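You operate a simulated robot arm through the tools that you are given. There is no shell and no other tool.

Carry out the task below with a simulated robot arm. There is one attempt and no reset: what you move stays moved.

## Task
Trim the charger to 27 volts by the multimeter.
Fine: dial on V first, red probe in the red jack, black in the black.

It is judged by the outcome, as a careful person would: the job done as asked, and still so three seconds after it is handed in. It fails if anything else is knocked over, pushed out of place, dropped, spilled or broken.

## Robot
A 7-joint arm with a two-finger gripper, fixed in place. Base frame: the origin is on the floor under the middle of its stand, x ahead of it, y to its left, z up; the work surface is at about z = 760. Lengths are in mm, angles in rad, forces in N, time in s.
With the tool pointing down near the work surface it reaches from about 340 to 720 mm from the base axis. Its first joint turns from -1.152 to 1.152 rad. Payload 2.45 kg.
The tool frame sits at the grasp point between the pads (the TCP): z along the fingers, y along the line on which they close. The tips reach 26 mm beyond it. The gripper opens to 96 mm; its body begins 69 mm behind the TCP.
Orientation is that of the tool frame in the base frame, as a unit quaternion [x, y, z, w]. With the fingers straight down and closing along the base's y, the tool's x points along the base's -x, its y along +y and its z along -z.

## Interface
- The arm moves only by the tool drive_tool. Its argument "commands" is a list of rows, each an object (a shift or turn left out is 0, a gripper value left out holds the last) with "rot": the turn, a rotation vector about the base's x, y, z in units of 45 degrees (1.0 is 45 degrees), a list of three; "xyz": the shift along the base's x, y, z in units of 250 mm (1.0 is 250 mm), a list of three; "grip": the closure in counts, from 0 (fully open) to 255 (shut). In form: [{"rot": [ax, ay, az], "xyz": [tx, ty, tz], "grip": grip}, ...]. A call has 1 to 20 rows; each row is the pose to reach, as a shift and turn from the pose commanded when the call began. A call with a number of a shift or a turn outside -1 to 1 is refused whole. Rows are played at 5 a second. More than 50 mm and 0.15 rad between two rows, or a gripper value outside its range, and nothing of the call is played. A pose out of reach is approached as far as the arm can. The call stops where the force on the tool passes 40 N (or 10 N more than at its start, if that is more) or the arm is blocked; 0.2 s more then pass. The fingers move at their own pace (about 50 mm/s each) and stop on an object; they squeeze with about 36 N. The grip force told is the motor's: it shows also when the fingers shut on nothing. Time passes only in rows, and 0.2 s behind the last, so rows that repeat a pose let the fingers close. It gives the time, the measured TCP pose, the force on the tool (base axes), the opening and the grip force at its end, in the units of the frame above (readings bear some noise), with the torque about the TCP (base axes, N m) and any sound that the robot's microphone picked up.
- Cameras (640 x 400 px; columns grow to the right, rows downward): "scene" is fixed at [169.7, -388.8, 1434.9]; the picture's right is [0.77, -0.64, 0.00], its down [-0.31, -0.38, -0.87] and it looks along [0.55, 0.67, -0.49] (base axes); focal length 312 px, centre (320, 200). "wrist" rides on the gripper at [82, 3, -98] in the tool frame; the picture's right is [-0.04, 1.00, 0.00], its down [-0.73, -0.03, -0.68] and it looks along [-0.68, -0.03, 0.73] (tool axes); focal length 256 px, centre (320, 200). There is no depth. A picture from a camera that has moved, and an enlarged one, comes with that camera's place and axes in the base frame and with its lens.
- capture(camera): a new picture of that camera. No time passes.
- enlarge(camera, box): a new picture of the part [left, top, right, bottom] of that camera's present view, enlarged. No time passes.
- finish_job(): hands the job in; it is judged then, once.

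Places have to be worked out from the pictures, the camera data and where the tool is seen. Open the gripper and draw the arm clear of the work before you hand the job in, unless the task says otherwise.

The tools are called after "Request:" as a command line: name --argument value ..., lists and objects as JSON in quotes. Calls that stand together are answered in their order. drive_tool: Moves the arm, as the interface text tells. Its arguments: {"type":"object","properties":{"commands":{"type":"array","items":{"type":"object","properties":{"rot":{"type":"array","items":{"type":"number"}},"xyz":{"type":"array","items":{"type":"number"}},"grip":{"type":"number"}}}}},"required":["commands"]} The other tools are called the same way: capture (camera) takes a picture; enlarge (camera, box) takes an enlarged picture of a part of a camera's view; finish_job () hands the job in.

At the start:

```text
time_s: 0.0
tcp_pos: [416.8, 227.1, 1151.0]
orientation: [0.0, 1.0, 0.0, 0.0]
contact_force: [1.2, -0.4, 0.6]
moment: [-0.04, 0.04, 0.0]
gripper_width: 96.0
finger_force: 0.0
```

scene: 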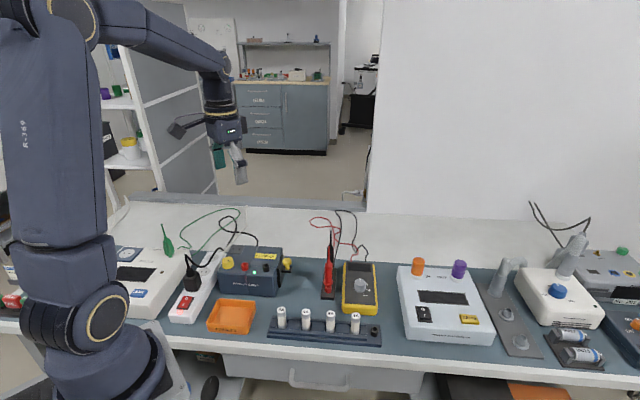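
wrist: 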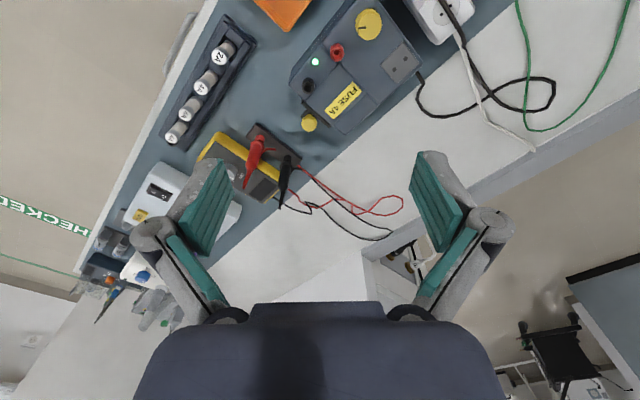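

I start by looking closer at the bench: the charger (blue-grey box with yellow knob), the multimeter and the probes in the stand.

Request:
enlarge --camera "scene" --box '[200, 200, 400, 325]'

Request:
enlarge --camera "wrist" --box '[190, 0, 450, 220]'

Request:
enlarge --camera "scene" --box '[380, 220, 640, 382]'

Request:
enlarge --camera "scene" --box '[100, 200, 300, 325]'

```text
3.20 times, centred on (300, 262) of scene
camera zoom: at [169.7, -388.8, 1434.9], right [0.77, -0.64, 0.0], down [-0.31, -0.38, -0.87], along [0.55, 0.67, -0.49], focal length 998 px, centre (384, 0)
```

zoom: 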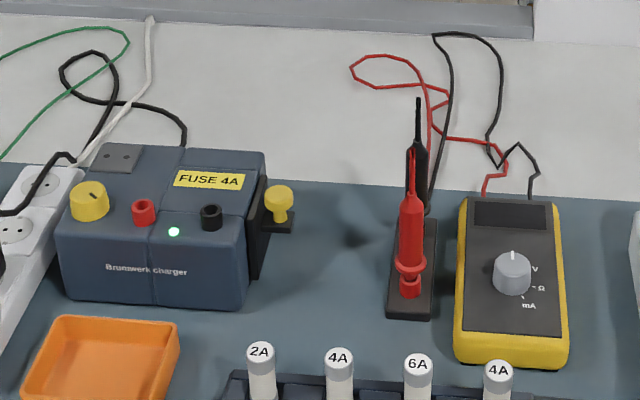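

```text
1.82 times, centred on (320, 110) of wrist
camera zoom: at [336.0, 230.8, 1248.8], right [0.04, 1.0, 0.0], down [0.73, -0.03, 0.68], along [0.68, -0.03, -0.73], focal length 465 px, centre (320, 364)
```

zoom: 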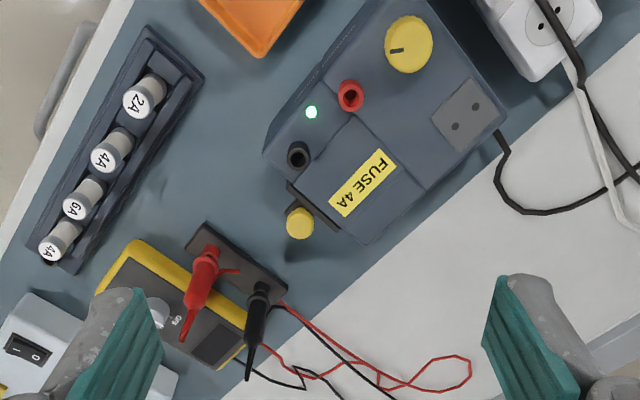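

```text
2.46 times, centred on (510, 301) of scene
camera zoom: at [169.7, -388.8, 1434.9], right [0.77, -0.64, 0.0], down [-0.31, -0.38, -0.87], along [0.55, 0.67, -0.49], focal length 768 px, centre (-148, -49)
```

zoom: 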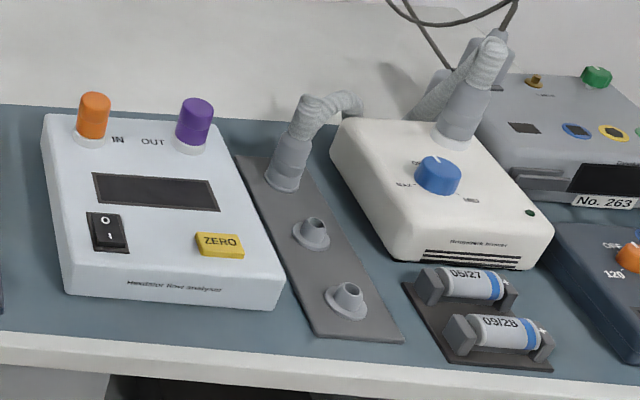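

```text
3.20 times, centred on (200, 262) of scene
camera zoom: at [169.7, -388.8, 1434.9], right [0.77, -0.64, 0.0], down [-0.31, -0.38, -0.87], along [0.55, 0.67, -0.49], focal length 998 px, centre (704, 0)
```

zoom: 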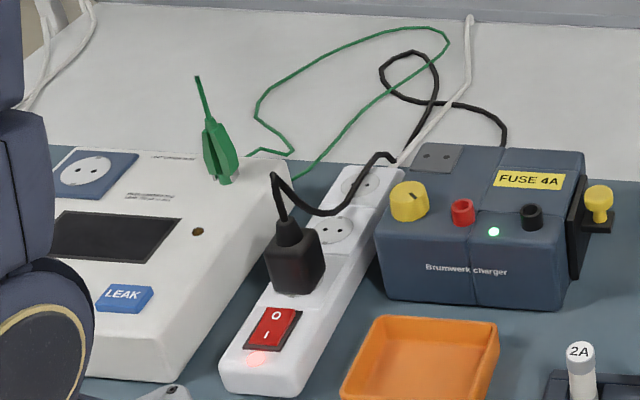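

The probes sit tip-down in a stand near (590, 85), the meter is near (675, 45), and I put the charger's black jack at about (468, 207, 858). I raise no risk by moving the wrist camera closer at a safe height for a better look.

Request:
drive_tool --commands '[{"xyz": [0.05, -0.11, -0.11], "grip": 0}, {"xyz": [0.1, -0.22, -0.22], "grip": 0}, {"xyz": [0.15, -0.33, -0.33], "grip": 0}, {"xyz": [0.2, -0.44, -0.44], "grip": 0}, {"xyz": [0.25, -0.55, -0.55], "grip": 0}, {"xyz": [0.25, -0.55, -0.55], "grip": 0}]'

Request:
capture --camera "wrist"

Request:
capture --camera "scene"

```text
time_s: 1.4
tcp_pos: [481.0, 89.3, 1011.9]
orientation: [0.0, 1.0, 0.0, 0.0]
contact_force: [-0.1, -0.7, 0.2]
moment: [-0.01, 0.01, -0.01]
gripper_width: 95.9
finger_force: 0.1
```

```text
taken
camera wrist: at [399.9, 93.0, 1110.4], right [0.04, 1.0, 0.0], down [0.73, -0.03, 0.68], along [0.68, -0.03, -0.73], focal length 256 px, centre (320, 200)
```

wrist: 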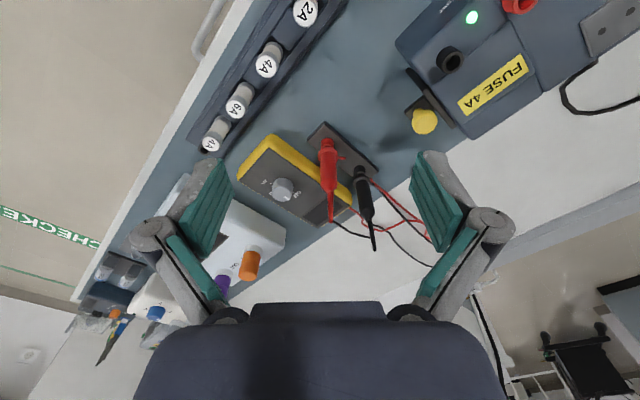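

```text
taken
```

scene: 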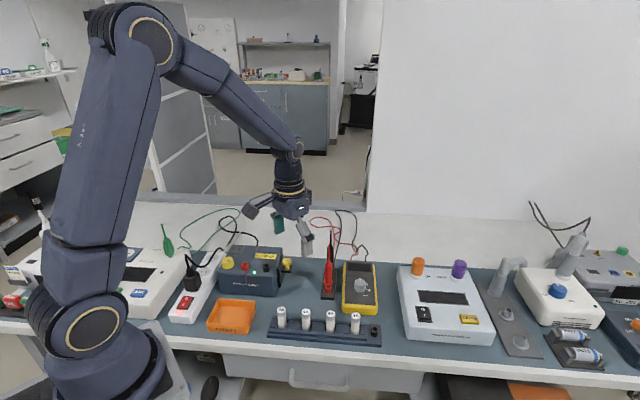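

The view is clear; I enlarge the probes and the meter in both cameras to work out their places.

Request:
enlarge --camera "wrist" --box '[230, 110, 430, 260]'

Request:
enlarge --camera "scene" --box '[300, 220, 400, 320]'

Request:
enlarge --camera "wrist" --box '[380, 0, 640, 160]'

Request:
enlarge --camera "scene" --box '[205, 230, 305, 310]'

```text
2.67 times, centred on (330, 185) of wrist
camera zoom: at [399.9, 93.0, 1110.4], right [0.04, 1.0, 0.0], down [0.73, -0.03, 0.68], along [0.68, -0.03, -0.73], focal length 683 px, centre (293, 240)
```

zoom: 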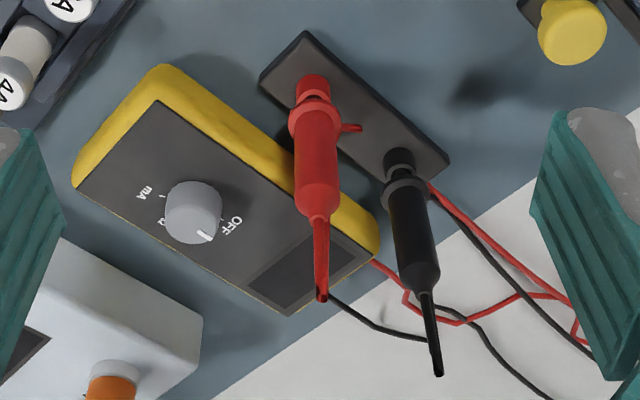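

```text
4.00 times, centred on (350, 270) of scene
camera zoom: at [169.7, -388.8, 1434.9], right [0.77, -0.64, 0.0], down [-0.31, -0.38, -0.87], along [0.55, 0.67, -0.49], focal length 1247 px, centre (200, -80)
```

zoom: 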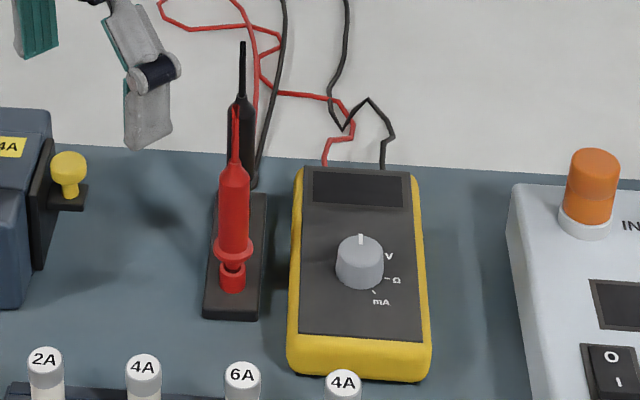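

```text
2.46 times, centred on (510, 80) of wrist
camera zoom: at [399.9, 93.0, 1110.4], right [0.04, 1.0, 0.0], down [0.73, -0.03, 0.68], along [0.68, -0.03, -0.73], focal length 630 px, centre (-148, 495)
```

zoom: 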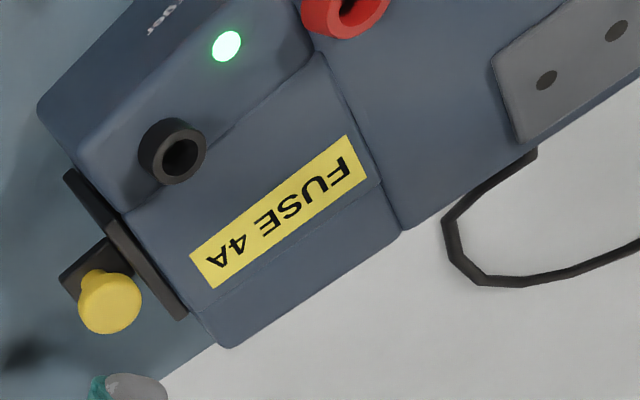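

```text
5.00 times, centred on (255, 270) of scene
camera zoom: at [169.7, -388.8, 1434.9], right [0.77, -0.64, 0.0], down [-0.31, -0.38, -0.87], along [0.55, 0.67, -0.49], focal length 1559 px, centre (645, -150)
```

zoom: 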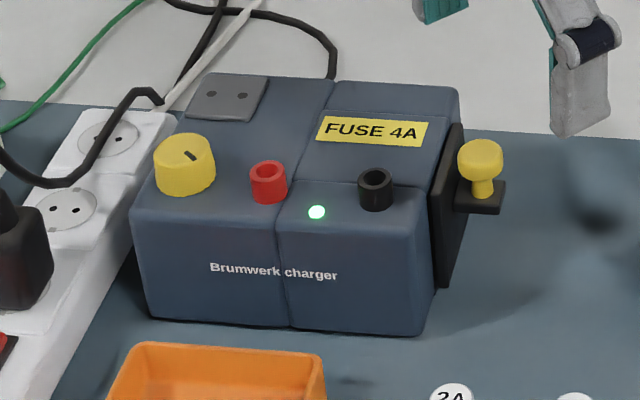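

I look closer still at the probes, to see which end is the tip and where the cables join.

Request:
enlarge --camera "wrist" --box '[300, 125, 380, 175]'

Request:
enlarge --camera "scene" --box '[315, 225, 385, 300]'

Request:
enlarge --camera "wrist" --box '[340, 150, 460, 260]'

Request:
enlarge --camera "wrist" --box '[250, 150, 330, 200]'

```text
8.00 times, centred on (340, 150) of wrist
camera zoom: at [399.9, 93.0, 1110.4], right [0.04, 1.0, 0.0], down [0.73, -0.03, 0.68], along [0.68, -0.03, -0.73], focal length 2048 px, centre (160, 600)
```

zoom: 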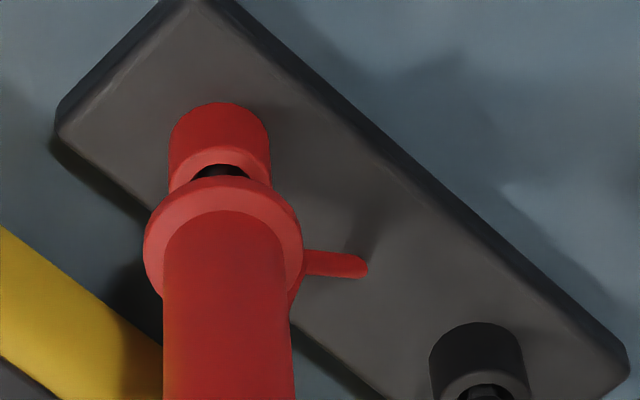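

```text
5.33 times, centred on (350, 262) of scene
camera zoom: at [169.7, -388.8, 1434.9], right [0.77, -0.64, 0.0], down [-0.31, -0.38, -0.87], along [0.55, 0.67, -0.49], focal length 1663 px, centre (160, -133)
```

zoom: 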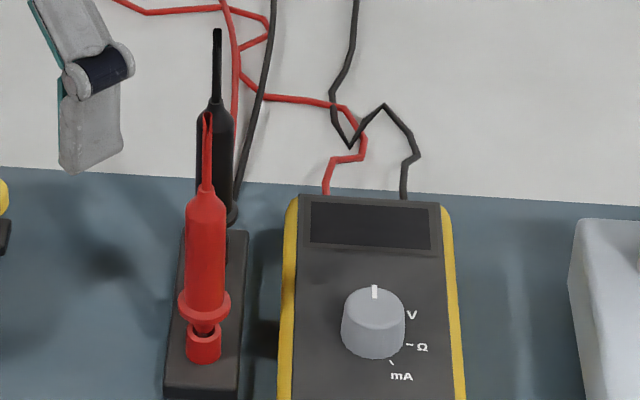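

```text
3.64 times, centred on (400, 205) of wrist
camera zoom: at [399.9, 93.0, 1110.4], right [0.04, 1.0, 0.0], down [0.73, -0.03, 0.68], along [0.68, -0.03, -0.73], focal length 931 px, centre (29, 182)
```

zoom: 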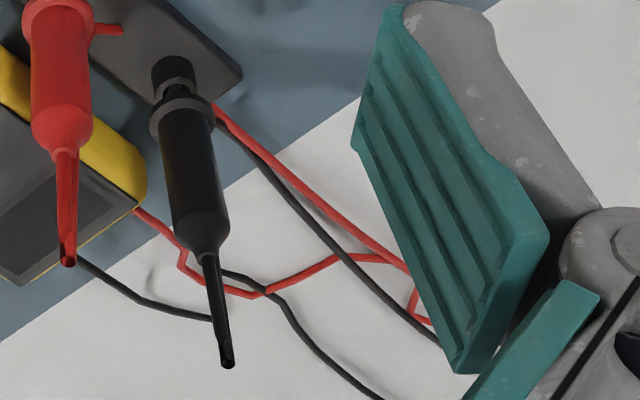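

```text
8.00 times, centred on (290, 175) of wrist
camera zoom: at [399.9, 93.0, 1110.4], right [0.04, 1.0, 0.0], down [0.73, -0.03, 0.68], along [0.68, -0.03, -0.73], focal length 2048 px, centre (560, 400)
```

zoom: 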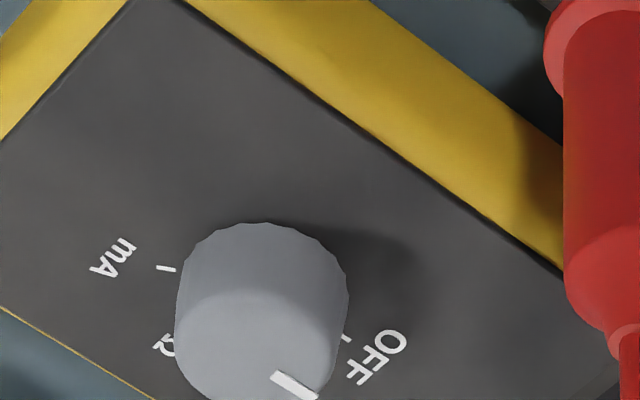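

Triangulated so far: the dial's top is at about (652, 25, 823), the red probe stands at (598, 95) and the black at about (647, 147), with tails up to z≈930. I move above the meter, yawing the hand 45° and half closing the fingers to stay clear of the probes, for a better view of the dial marks.

Request:
drive_tool --commands '[{"xyz": [0.1, -0.05, 0], "rot": [0, 0, 0.16], "grip": 110}, {"xyz": [0.2, -0.1, 0], "rot": [0, 0, 0.32], "grip": 110}, {"xyz": [0.3, -0.15, 0], "rot": [0, 0, 0.48], "grip": 110}, {"xyz": [0.4, -0.2, 0], "rot": [0, 0, 0.64], "grip": 110}, {"xyz": [0.5, -0.25, 0], "rot": [0, 0, 0.8], "grip": 110}, {"xyz": [0.56, -0.28, 0], "rot": [0, 0, 0.96], "grip": 110}, {"xyz": [0.56, -0.28, 0], "rot": [0, 0, 1.0], "grip": 110}, {"xyz": [0.56, -0.28, 0], "rot": [0, 0, 1.0], "grip": 110}]'

Request:
capture --camera "wrist"

Request:
capture --camera "scene"

```text
time_s: 3.2
tcp_pos: [620.4, 18.1, 1013.5]
orientation: [-0.383, 0.924, 0.0, 0.0]
contact_force: [0.2, 0.1, 0.3]
moment: [0.02, 0.0, -0.01]
gripper_width: 54.5
finger_force: 0.0
```

```text
taken
camera wrist: at [560.6, -35.7, 1111.3], right [-0.68, 0.73, 0.0], down [0.54, 0.5, 0.68], along [0.5, 0.46, -0.73], focal length 256 px, centre (320, 200)
```

wrist: 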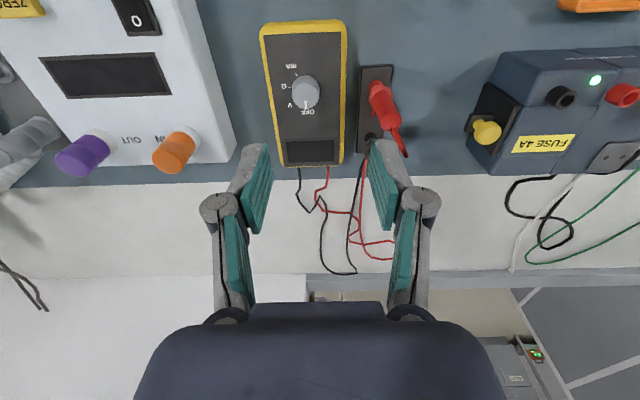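

```text
taken
```

scene: 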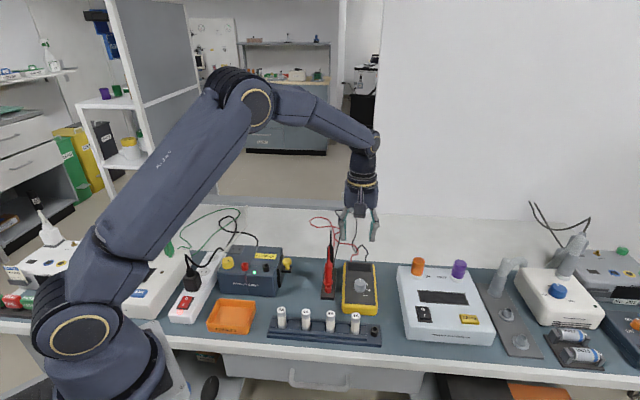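

With 45° yaw the view lines up with the bench. I enlarge the dial, the probe stand and the charger top from this position.

Request:
enlarge --camera "wrist" --box '[265, 55, 345, 130]'

Request:
enlarge --camera "wrist" --box '[440, 30, 640, 190]'

Request:
enlarge --camera "wrist" --box '[340, 50, 430, 170]'

```text
5.33 times, centred on (305, 92) of wrist
camera zoom: at [560.6, -35.7, 1111.3], right [-0.68, 0.73, 0.0], down [0.54, 0.5, 0.68], along [0.5, 0.46, -0.73], focal length 1365 px, centre (400, 773)
```

zoom: 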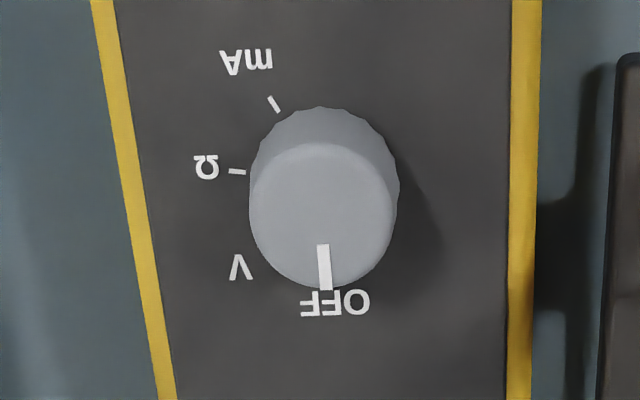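

```text
2.50 times, centred on (540, 110) of wrist
camera zoom: at [560.6, -35.7, 1111.3], right [-0.68, 0.73, 0.0], down [0.54, 0.5, 0.68], along [0.5, 0.46, -0.73], focal length 640 px, centre (-230, 425)
```

zoom: 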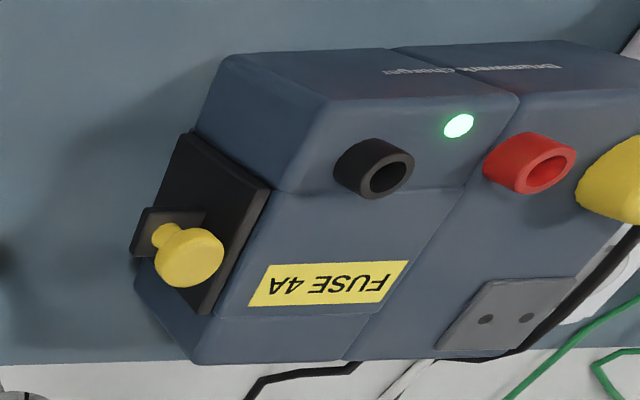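

```text
3.33 times, centred on (385, 110) of wrist
camera zoom: at [560.6, -35.7, 1111.3], right [-0.68, 0.73, 0.0], down [0.54, 0.5, 0.68], along [0.5, 0.46, -0.73], focal length 853 px, centre (103, 500)
```

zoom: 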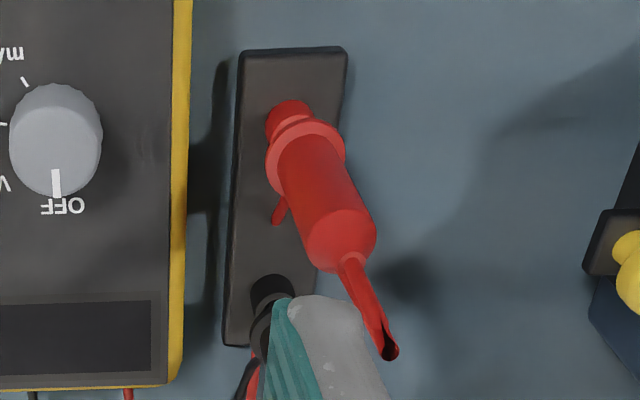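

The dial's top centre comes out again at (652, 26), 31 mm across, with marks about 49° apart going clockwise from OFF (pointer at +45°, V at about -4°). I go lower above the dial with a bit more yaw, which leaves room for the clockwise turn clear of the red probe.

Request:
drive_tool --commands '[{"xyz": [0.03, 0.006, -0.09], "rot": [0, 0, 0.1], "grip": 110}, {"xyz": [0.06, 0.012, -0.18], "rot": [0, 0, 0.2], "grip": 110}, {"xyz": [0.09, 0.018, -0.27], "rot": [0, 0, 0.3], "grip": 110}, {"xyz": [0.12, 0.024, -0.36], "rot": [0, 0, 0.333], "grip": 110}, {"xyz": [0.13, 0.028, -0.44], "rot": [0, 0, 0.333], "grip": 110}, {"xyz": [0.13, 0.028, -0.44], "rot": [0, 0, 0.333], "grip": 110}]'

Request:
capture --camera "wrist"

Request:
enlarge --camera "scene" --box '[310, 160, 430, 320]'

```text
time_s: 4.6
tcp_pos: [653.1, 26.3, 902.3]
orientation: [-0.501, 0.865, 0.0, 0.0]
contact_force: [-0.3, -1.0, 0.6]
moment: [-0.01, 0.04, 0.0]
gripper_width: 54.4
finger_force: 0.0
```

```text
taken
camera wrist: at [608.8, -41.6, 1001.1], right [-0.85, 0.53, 0.0], down [0.39, 0.62, 0.68], along [0.36, 0.57, -0.73], focal length 256 px, centre (320, 200)
```

wrist: 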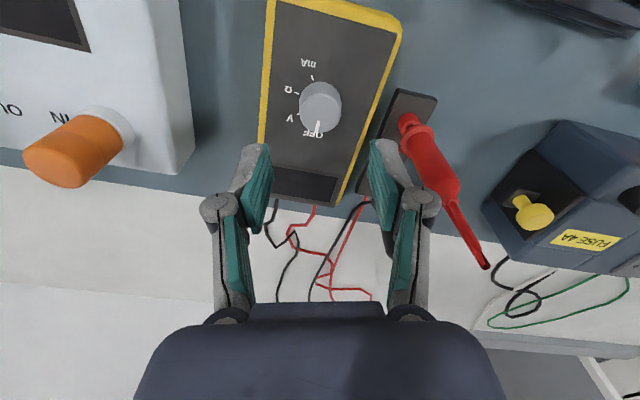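

```text
2.50 times, centred on (370, 240) of scene
camera zoom: at [169.7, -388.8, 1434.9], right [0.77, -0.64, 0.0], down [-0.31, -0.38, -0.87], along [0.55, 0.67, -0.49], focal length 780 px, centre (195, 100)
```

zoom: 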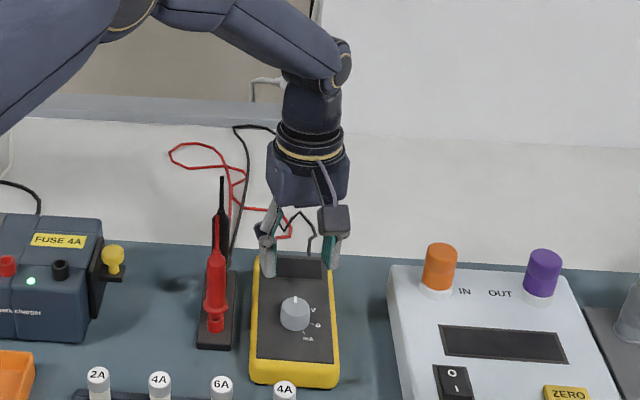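

The hand is above the dial with about 50 mm to spare. I enlarge the dial once more to fix its centre.

Request:
enlarge --camera "wrist" --box '[270, 50, 370, 150]'

```text
4.00 times, centred on (320, 100) of wrist
camera zoom: at [608.8, -41.6, 1001.1], right [-0.85, 0.53, 0.0], down [0.39, 0.62, 0.68], along [0.36, 0.57, -0.73], focal length 1024 px, centre (320, 600)
```

zoom: 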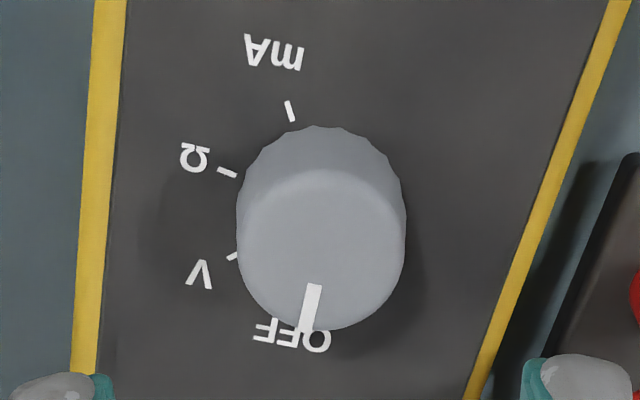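

The dial centre is confirmed near (651, 25.5), almost exactly on the tool axis in the closing direction. I shift about 1.5 mm, go down until the fingertips straddle the upper half of the dial, and check before gripping.

Request:
drive_tool --commands '[{"xyz": [-0.003, -0.005, -0.07], "grip": 110}, {"xyz": [-0.003, -0.005, -0.14], "grip": 110}, {"xyz": [-0.003, -0.005, -0.2], "grip": 110}, {"xyz": [-0.003, -0.005, -0.24], "grip": 110}, {"xyz": [-0.003, -0.005, -0.265], "grip": 110}, {"xyz": [-0.003, -0.005, -0.265], "grip": 110}]'

Request:
capture --camera "wrist"

Request:
enlarge --camera "scene" --box '[310, 180, 410, 320]'

```text
time_s: 6.0
tcp_pos: [652.4, 25.5, 834.9]
orientation: [-0.5, 0.866, 0.0, 0.0]
contact_force: [0.8, -1.1, 0.6]
moment: [0.0, 0.01, 0.0]
gripper_width: 54.5
finger_force: 0.0
```

```text
taken
camera wrist: at [608.2, -43.3, 934.7], right [-0.85, 0.53, 0.0], down [0.39, 0.62, 0.68], along [0.36, 0.57, -0.73], focal length 256 px, centre (320, 200)
```

wrist: 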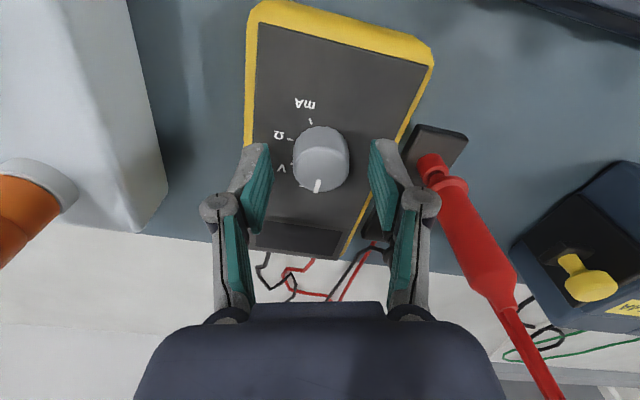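

```text
2.86 times, centred on (360, 250) of scene
camera zoom: at [169.7, -388.8, 1434.9], right [0.77, -0.64, 0.0], down [-0.31, -0.38, -0.87], along [0.55, 0.67, -0.49], focal length 891 px, centre (206, 57)
```

zoom: 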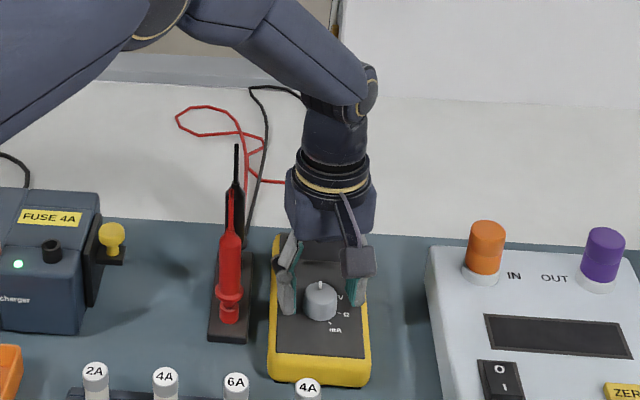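

The fingers straddle the dial evenly. One more enlarged look to verify centring along the pads before closing.

Request:
enlarge --camera "wrist" --box '[240, 80, 400, 240]'

```text
2.50 times, centred on (320, 160) of wrist
camera zoom: at [608.2, -43.3, 934.7], right [-0.85, 0.53, 0.0], down [0.39, 0.62, 0.68], along [0.36, 0.57, -0.73], focal length 640 px, centre (320, 300)
```

zoom: 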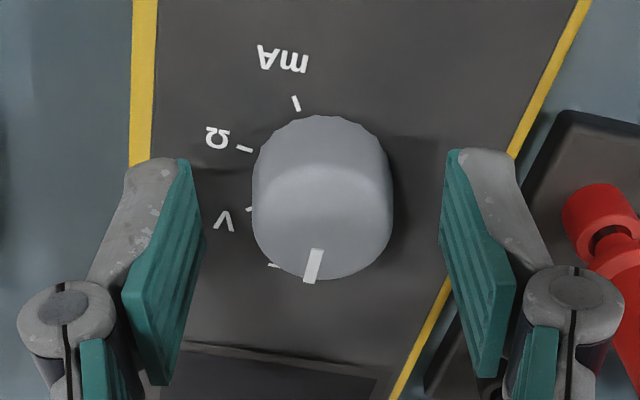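

Centred within about 1 mm. I close on the dial.

Request:
drive_tool --commands '[{"xyz": [-0.002, -0.003, 0], "grip": 110}, {"xyz": [-0.002, -0.003, 0], "grip": 255}, {"xyz": [-0.002, -0.003, 0], "grip": 255}, {"xyz": [-0.002, -0.003, 0], "grip": 255}, {"xyz": [-0.002, -0.003, 0], "grip": 255}]'

Request:
enlarge --camera "wrist" --box '[240, 80, 400, 240]'

```text
time_s: 7.2
tcp_pos: [650.1, 24.8, 835.3]
orientation: [-0.5, 0.866, 0.001, 0.0]
contact_force: [-4.3, 2.0, 3.3]
moment: [0.09, 0.14, -0.05]
gripper_width: 30.3
finger_force: 44.9
```

```text
2.50 times, centred on (320, 160) of wrist
camera zoom: at [607.4, -44.0, 934.9], right [-0.85, 0.53, 0.0], down [0.39, 0.62, 0.68], along [0.36, 0.57, -0.73], focal length 640 px, centre (320, 300)
```

zoom: 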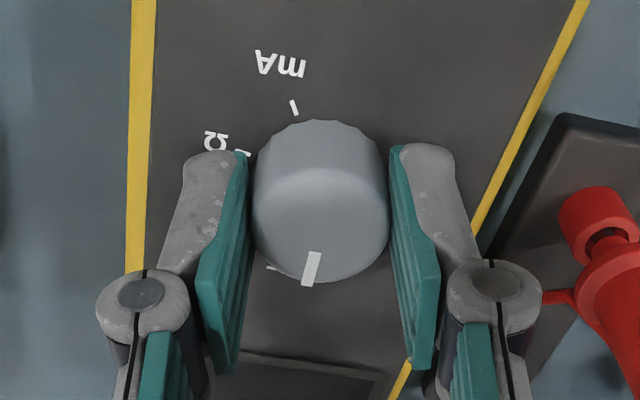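

The dial is gripped at 30.3 mm with little side force. I turn it clockwise 45° in small steps.

Request:
drive_tool --commands '[{"rot": [0, 0, -0.12], "grip": 255}, {"rot": [0, 0, -0.25], "grip": 255}, {"rot": [0, 0, -0.38], "grip": 255}, {"rot": [0, 0, -0.5], "grip": 255}, {"rot": [0, 0, -0.62], "grip": 255}, {"rot": [0, 0, -0.75], "grip": 255}, {"rot": [0, 0, -0.88], "grip": 255}, {"rot": [0, 0, -1.0], "grip": 255}, {"rot": [0, 0, -1.0], "grip": 255}]'

Request:
capture --camera "wrist"

Request:
enlarge --camera "wrist" --box '[240, 80, 400, 240]'

Request:
enlarge --camera "scene" --box '[310, 200, 410, 320]'

```text
time_s: 9.2
tcp_pos: [649.7, 26.2, 835.8]
orientation: [-0.13, 0.992, 0.001, -0.001]
contact_force: [-12.2, 5.6, -3.1]
moment: [0.18, 0.04, 0.01]
gripper_width: 30.7
finger_force: 45.1
```

```text
taken
camera wrist: at [570.9, 7.7, 935.0], right [-0.22, 0.98, 0.0], down [0.72, 0.16, 0.68], along [0.66, 0.15, -0.73], focal length 256 px, centre (320, 200)
```

wrist: 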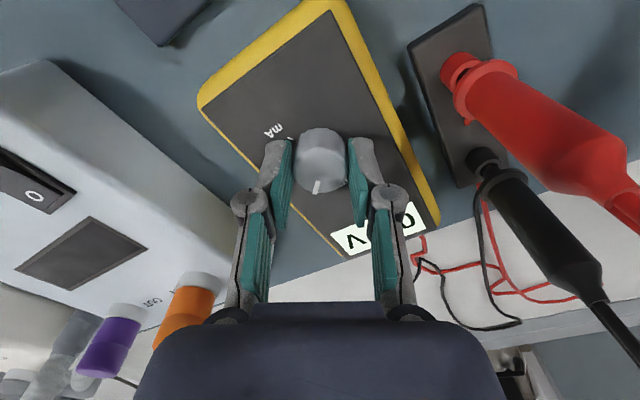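

```text
2.50 times, centred on (320, 160) of wrist
camera zoom: at [570.9, 7.7, 935.0], right [-0.22, 0.98, 0.0], down [0.72, 0.16, 0.68], along [0.66, 0.15, -0.73], focal length 640 px, centre (320, 300)
```

zoom: 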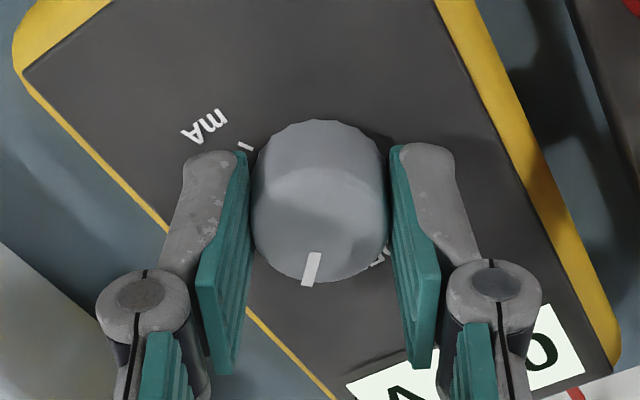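

```text
3.33 times, centred on (360, 260) of scene
camera zoom: at [169.5, -388.7, 1434.9], right [0.77, -0.64, 0.0], down [-0.31, -0.38, -0.87], along [0.55, 0.67, -0.49], focal length 1039 px, centre (187, 0)
```

zoom: 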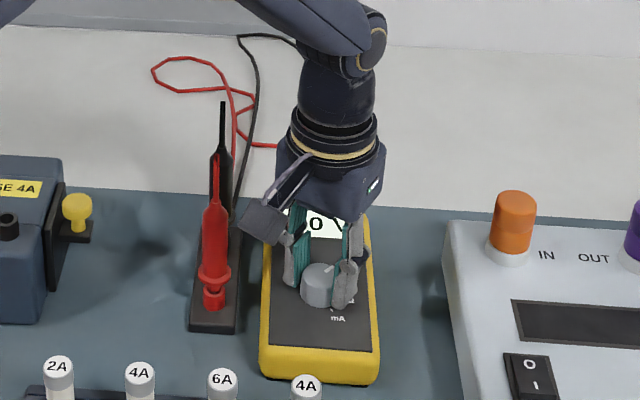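

The display came on and reads "0 V", so the dial is at V. I open the fingers and rise straight up, then check dial, meter and display.

Request:
drive_tool --commands '[{"grip": 110}, {"grip": 110}, {"grip": 110}, {"xyz": [0, 0, 0.1], "grip": 110}, {"xyz": [0, 0, 0.25], "grip": 110}, {"xyz": [0, 0, 0.4], "grip": 110}, {"xyz": [0, 0, 0.55], "grip": 110}, {"xyz": [0, 0, 0.7], "grip": 110}, {"xyz": [0, 0, 0.7], "grip": 110}]'

Request:
enlarge --camera "wrist" --box '[240, 40, 420, 200]'

Request:
enlarge --camera "scene" --box '[300, 220, 400, 320]'

Request:
capture --camera "wrist"

```text
time_s: 11.2
tcp_pos: [650.5, 22.7, 1013.3]
orientation: [-0.131, 0.991, 0.0, 0.001]
contact_force: [-0.4, 0.5, 0.8]
moment: [0.0, -0.02, 0.0]
gripper_width: 54.8
finger_force: 0.1
```

```text
2.50 times, centred on (330, 120) of wrist
camera zoom: at [571.1, 6.9, 1110.9], right [-0.22, 0.98, 0.0], down [0.72, 0.16, 0.68], along [0.66, 0.15, -0.73], focal length 640 px, centre (295, 400)
```

zoom: 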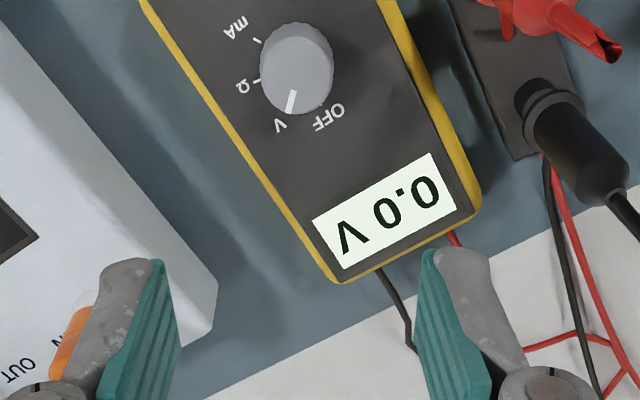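

```text
4.00 times, centred on (350, 270) of scene
camera zoom: at [169.7, -388.8, 1434.9], right [0.77, -0.64, 0.0], down [-0.31, -0.38, -0.87], along [0.55, 0.67, -0.49], focal length 1247 px, centre (200, -80)
```

zoom: 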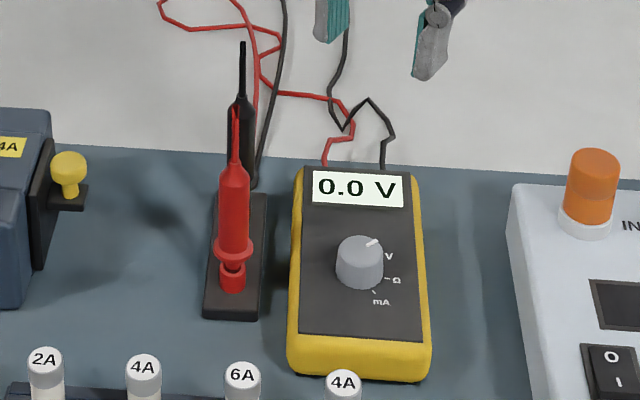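

```text
taken
camera wrist: at [571.1, 6.9, 1110.9], right [-0.22, 0.98, 0.0], down [0.72, 0.16, 0.68], along [0.66, 0.15, -0.73], focal length 256 px, centre (320, 200)
```

wrist: 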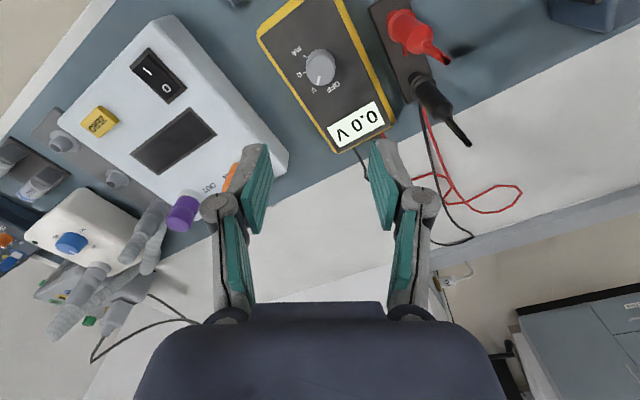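

The meter reads 0.0 V with the pointer on V, and it has not moved. Next is the red probe: its tail top triangulates to (598.3, 95.4, 930). I move above it with 45° yaw so the fingers will close left-right of it.

Request:
drive_tool --commands '[{"xyz": [-0.04, 0.055, 0], "rot": [0, 0, 0.13], "grip": 110}, {"xyz": [-0.08, 0.11, 0], "rot": [0, 0, 0.26], "grip": 110}, {"xyz": [-0.12, 0.165, 0], "rot": [0, 0, 0.4], "grip": 110}, {"xyz": [-0.16, 0.22, 0], "rot": [0, 0, 0.53], "grip": 110}, {"xyz": [-0.2, 0.27, 0], "rot": [0, 0, 0.667], "grip": 110}, {"xyz": [-0.209, 0.283, 0], "rot": [0, 0, 0.667], "grip": 110}, {"xyz": [-0.209, 0.283, 0], "rot": [0, 0, 0.667], "grip": 110}]'

Request:
capture --camera "wrist"

Request:
enlarge --camera "wrist" --box '[250, 40, 400, 200]'

Request:
enlarge --camera "scene" --box '[280, 170, 400, 300]'

```text
time_s: 12.8
tcp_pos: [598.5, 94.4, 1011.9]
orientation: [-0.383, 0.924, -0.001, 0.0]
contact_force: [0.0, 0.6, 0.2]
moment: [-0.03, -0.01, 0.0]
gripper_width: 54.5
finger_force: 0.1
```

```text
taken
camera wrist: at [538.8, 40.6, 1110.4], right [-0.68, 0.73, 0.0], down [0.54, 0.5, 0.68], along [0.5, 0.46, -0.73], focal length 256 px, centre (320, 200)
```

wrist: 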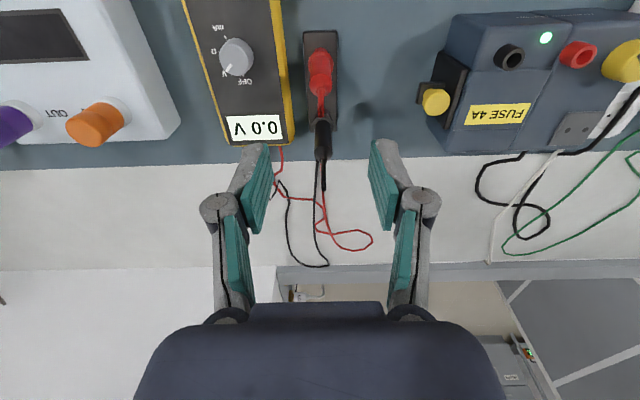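

```text
2.50 times, centred on (325, 120) of wrist
camera zoom: at [538.8, 40.6, 1110.4], right [-0.68, 0.73, 0.0], down [0.54, 0.5, 0.68], along [0.5, 0.46, -0.73], focal length 640 px, centre (308, 400)
```

zoom: 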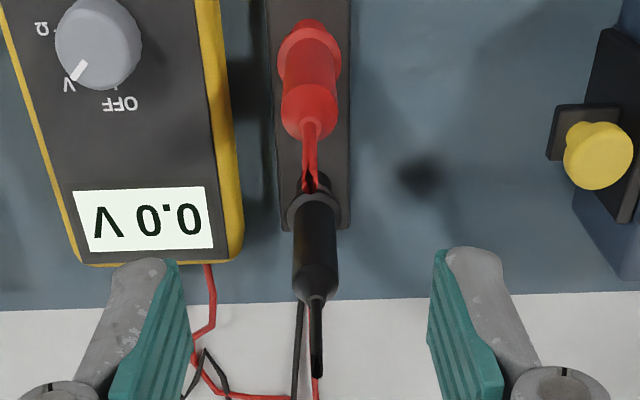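

```text
3.08 times, centred on (340, 235) of scene
camera zoom: at [169.7, -388.8, 1434.9], right [0.77, -0.64, 0.0], down [-0.31, -0.38, -0.87], along [0.55, 0.67, -0.49], focal length 960 px, centre (258, 92)
```

zoom: 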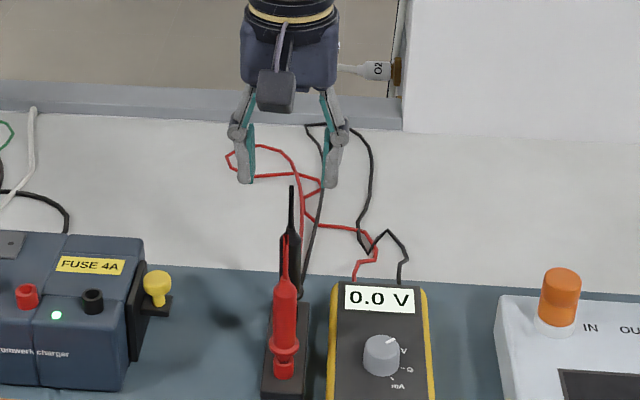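

The red probe is centred between the fingers to about 1 mm. I descend around its body (tail will stay about 10 mm below the palm) and then close.

Request:
drive_tool --commands '[{"xyz": [0, 0, -0.14], "grip": 110}, {"xyz": [0, 0, -0.28], "grip": 110}, {"xyz": [0, 0, -0.42], "grip": 110}, {"xyz": [0, 0, -0.5], "grip": 110}, {"xyz": [0, 0, -0.555], "grip": 110}, {"xyz": [0, 0, -0.555], "grip": 110}]'

Request:
capture --camera "wrist"

Request:
enlarge --camera "scene" --box '[280, 190, 400, 310]'

```text
time_s: 14.2
tcp_pos: [598.4, 95.1, 871.9]
orientation: [-0.384, 0.923, 0.0, -0.001]
contact_force: [0.4, 0.2, -1.1]
moment: [0.0, -0.02, -0.03]
gripper_width: 54.6
finger_force: 0.0
```

```text
taken
camera wrist: at [539.3, 40.5, 970.9], right [-0.68, 0.73, 0.0], down [0.54, 0.5, 0.68], along [0.5, 0.46, -0.73], focal length 256 px, centre (320, 200)
```

wrist: 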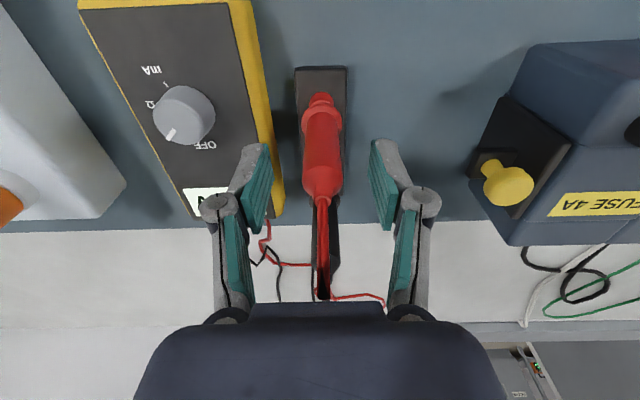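

```text
3.33 times, centred on (340, 250) of scene
camera zoom: at [169.7, -388.8, 1434.9], right [0.77, -0.64, 0.0], down [-0.31, -0.38, -0.87], along [0.55, 0.67, -0.49], focal length 1039 px, centre (253, 33)
```

zoom: 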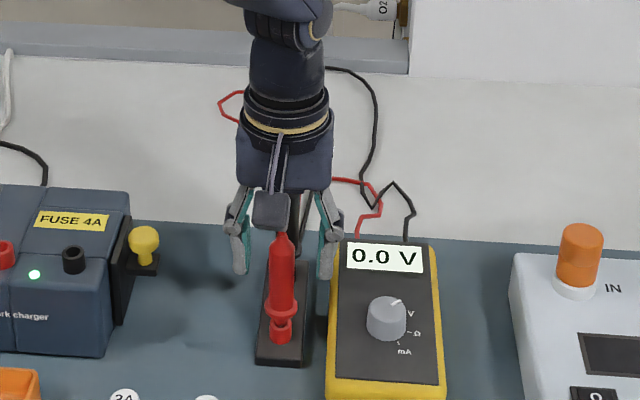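

The fingers flank the upper body of the red probe with no contact. I close the grip.

Request:
drive_tool --commands '[{"grip": 255}, {"grip": 255}, {"grip": 255}, {"grip": 255}, {"grip": 255}]'

Request:
enlarge --camera "wrist" --box '[240, 70, 400, 230]'

```text
time_s: 15.4
tcp_pos: [597.7, 95.8, 871.4]
orientation: [-0.383, 0.924, 0.001, -0.001]
contact_force: [-4.6, 4.2, 1.4]
moment: [0.14, 0.17, 0.0]
gripper_width: 19.4
finger_force: 36.1
```

```text
2.50 times, centred on (320, 150) of wrist
camera zoom: at [538.9, 40.8, 971.1], right [-0.68, 0.73, 0.0], down [0.54, 0.5, 0.68], along [0.5, 0.46, -0.73], focal length 640 px, centre (320, 325)
```

zoom: 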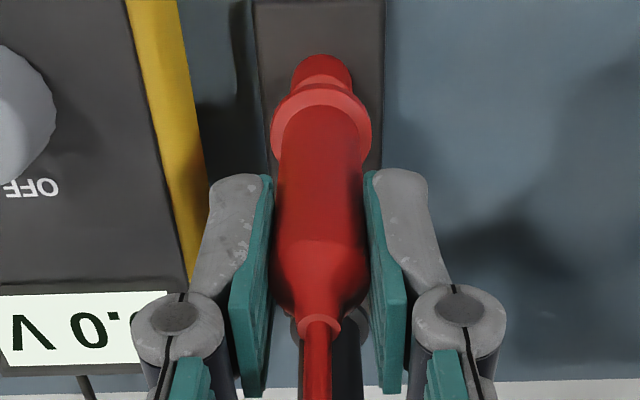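

The probe is held at 19.4 mm. I lift it straight up slowly and watch the stand.

Request:
drive_tool --commands '[{"xyz": [0, 0, 0.03], "grip": 255}, {"xyz": [0, 0, 0.07], "grip": 255}, {"xyz": [0, 0, 0.12], "grip": 255}, {"xyz": [0, 0, 0.2], "grip": 255}, {"xyz": [0, 0, 0.3], "grip": 255}, {"xyz": [0, 0, 0.4], "grip": 255}, {"xyz": [0, 0, 0.52], "grip": 255}, {"xyz": [0, 0, 0.64], "grip": 255}, {"xyz": [0, 0, 0.64], "grip": 255}]'

Request:
capture --camera "wrist"

Request:
enlarge --camera "scene" --box '[280, 150, 400, 310]'

```text
time_s: 17.4
tcp_pos: [599.5, 94.9, 1033.3]
orientation: [-0.384, 0.923, 0.0, 0.0]
contact_force: [-0.5, -0.5, -0.4]
moment: [-0.01, 0.01, -0.01]
gripper_width: 19.4
finger_force: 36.1
```

```text
taken
camera wrist: at [538.9, 40.2, 1132.1], right [-0.68, 0.73, 0.0], down [0.54, 0.5, 0.68], along [0.5, 0.46, -0.73], focal length 256 px, centre (320, 200)
```

wrist: 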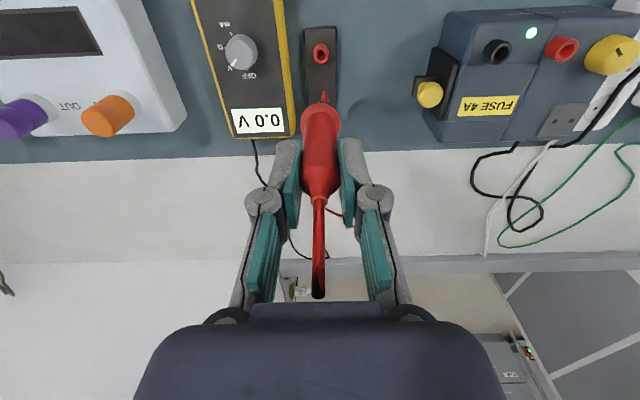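

```text
2.50 times, centred on (340, 230) of scene
camera zoom: at [169.7, -388.8, 1434.9], right [0.77, -0.64, 0.0], down [-0.31, -0.38, -0.87], along [0.55, 0.67, -0.49], focal length 780 px, centre (270, 125)
```

zoom: 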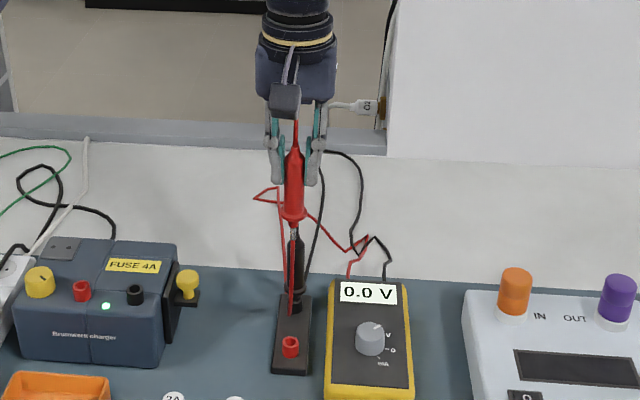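

The red probe is out of its stand, nothing else moved. I zoom on its tip to learn the plug's length.

Request:
enlarge --camera "scene" --box '[310, 190, 370, 270]'

Request:
enlarge --camera "wrist" --box '[270, 30, 370, 130]'

Request:
enlarge --camera "wrist" --box '[410, 0, 640, 150]'

```text
5.00 times, centred on (340, 230) of scene
camera zoom: at [169.7, -388.8, 1434.9], right [0.77, -0.64, 0.0], down [-0.31, -0.38, -0.87], along [0.55, 0.67, -0.49], focal length 1559 px, centre (220, 50)
```

zoom: 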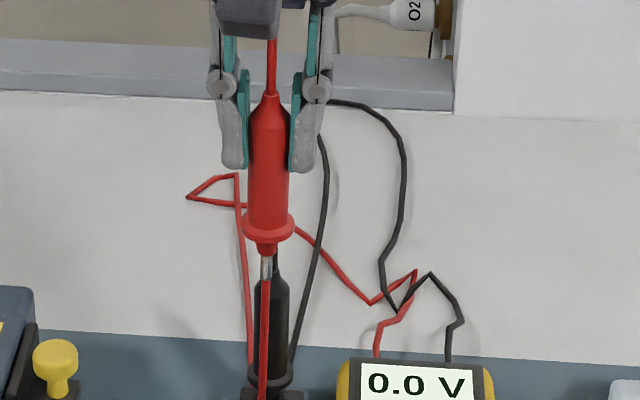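

```text
4.00 times, centred on (320, 80) of wrist
camera zoom: at [538.9, 40.2, 1132.1], right [-0.68, 0.73, 0.0], down [0.54, 0.5, 0.68], along [0.5, 0.46, -0.73], focal length 1024 px, centre (320, 680)
```

zoom: 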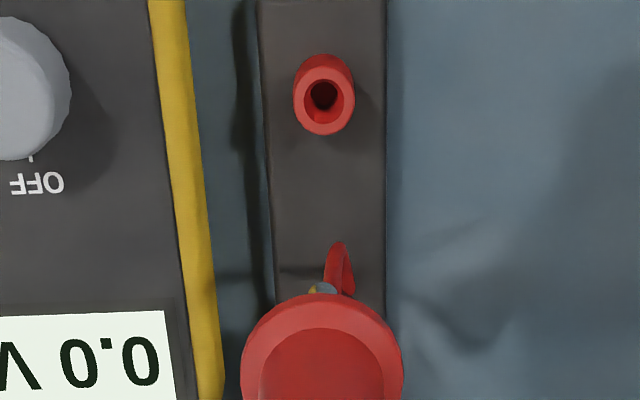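

```text
2.67 times, centred on (525, 75) of wrist
camera zoom: at [538.9, 40.2, 1132.1], right [-0.68, 0.73, 0.0], down [0.54, 0.5, 0.68], along [0.5, 0.46, -0.73], focal length 683 px, centre (-227, 533)
```

zoom: 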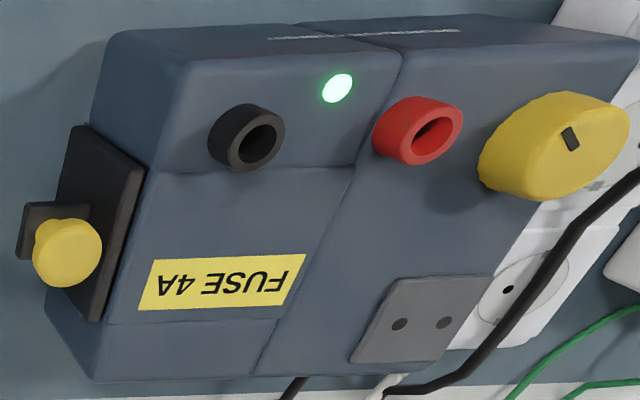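

The plug tip is about 102 mm below the TCP (32 mm below the flange) and sat 14 mm deep in its collar. I carry the probe level over to just above the red jack, which I put at (427.5, 253.3, 861.5).

Request:
drive_tool --commands '[{"xyz": [-0.08, 0.074, 0], "grip": 255}, {"xyz": [-0.16, 0.148, 0], "grip": 255}, {"xyz": [-0.25, 0.231, 0], "grip": 255}, {"xyz": [-0.34, 0.314, 0], "grip": 255}, {"xyz": [-0.43, 0.397, 0], "grip": 255}, {"xyz": [-0.52, 0.481, 0], "grip": 255}, {"xyz": [-0.6, 0.555, 0], "grip": 255}, {"xyz": [-0.66, 0.61, 0], "grip": 255}, {"xyz": [-0.683, 0.632, -0.05], "grip": 255}, {"xyz": [-0.683, 0.632, -0.12], "grip": 255}, {"xyz": [-0.683, 0.632, -0.12], "grip": 255}]'

Request:
capture --camera "wrist"

Request:
enlarge --camera "wrist" --box '[270, 60, 370, 160]'

Request:
enlarge --camera "scene" --box '[205, 200, 305, 300]'

```text
time_s: 19.8
tcp_pos: [427.3, 253.6, 1003.1]
orientation: [-0.383, 0.924, 0.0, 0.0]
contact_force: [0.2, -0.7, -0.6]
moment: [0.01, 0.02, -0.03]
gripper_width: 19.8
finger_force: 35.9
```

```text
taken
camera wrist: at [368.0, 198.7, 1100.9], right [-0.68, 0.73, 0.0], down [0.54, 0.5, 0.68], along [0.5, 0.46, -0.73], focal length 256 px, centre (320, 200)
```

wrist: 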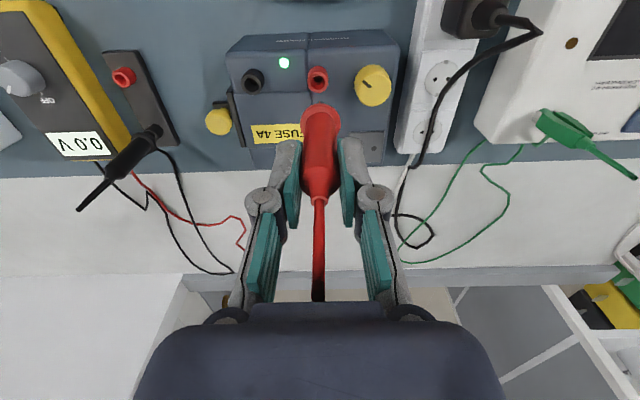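

```text
4.00 times, centred on (320, 110) of wrist
camera zoom: at [368.0, 198.7, 1100.9], right [-0.68, 0.73, 0.0], down [0.54, 0.5, 0.68], along [0.5, 0.46, -0.73], focal length 1024 px, centre (320, 560)
```

zoom: 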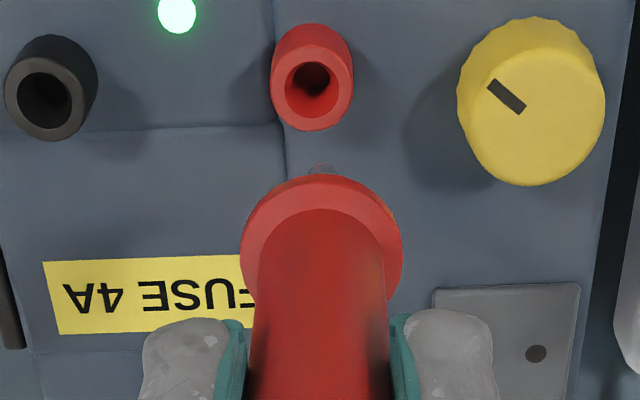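

```text
4.00 times, centred on (255, 250) of scene
camera zoom: at [169.7, -388.8, 1434.9], right [0.77, -0.64, 0.0], down [-0.31, -0.38, -0.87], along [0.55, 0.67, -0.49], focal length 1247 px, centre (580, 0)
```

zoom: 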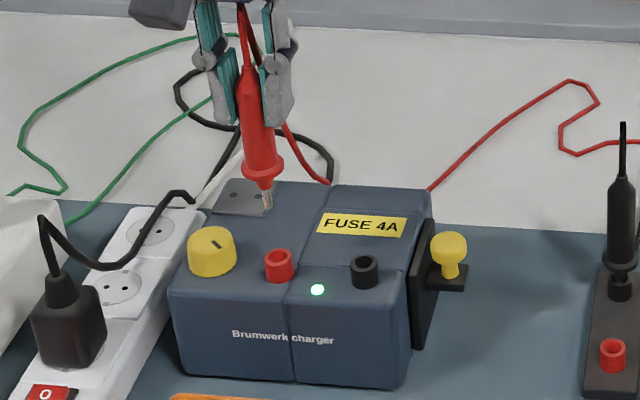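

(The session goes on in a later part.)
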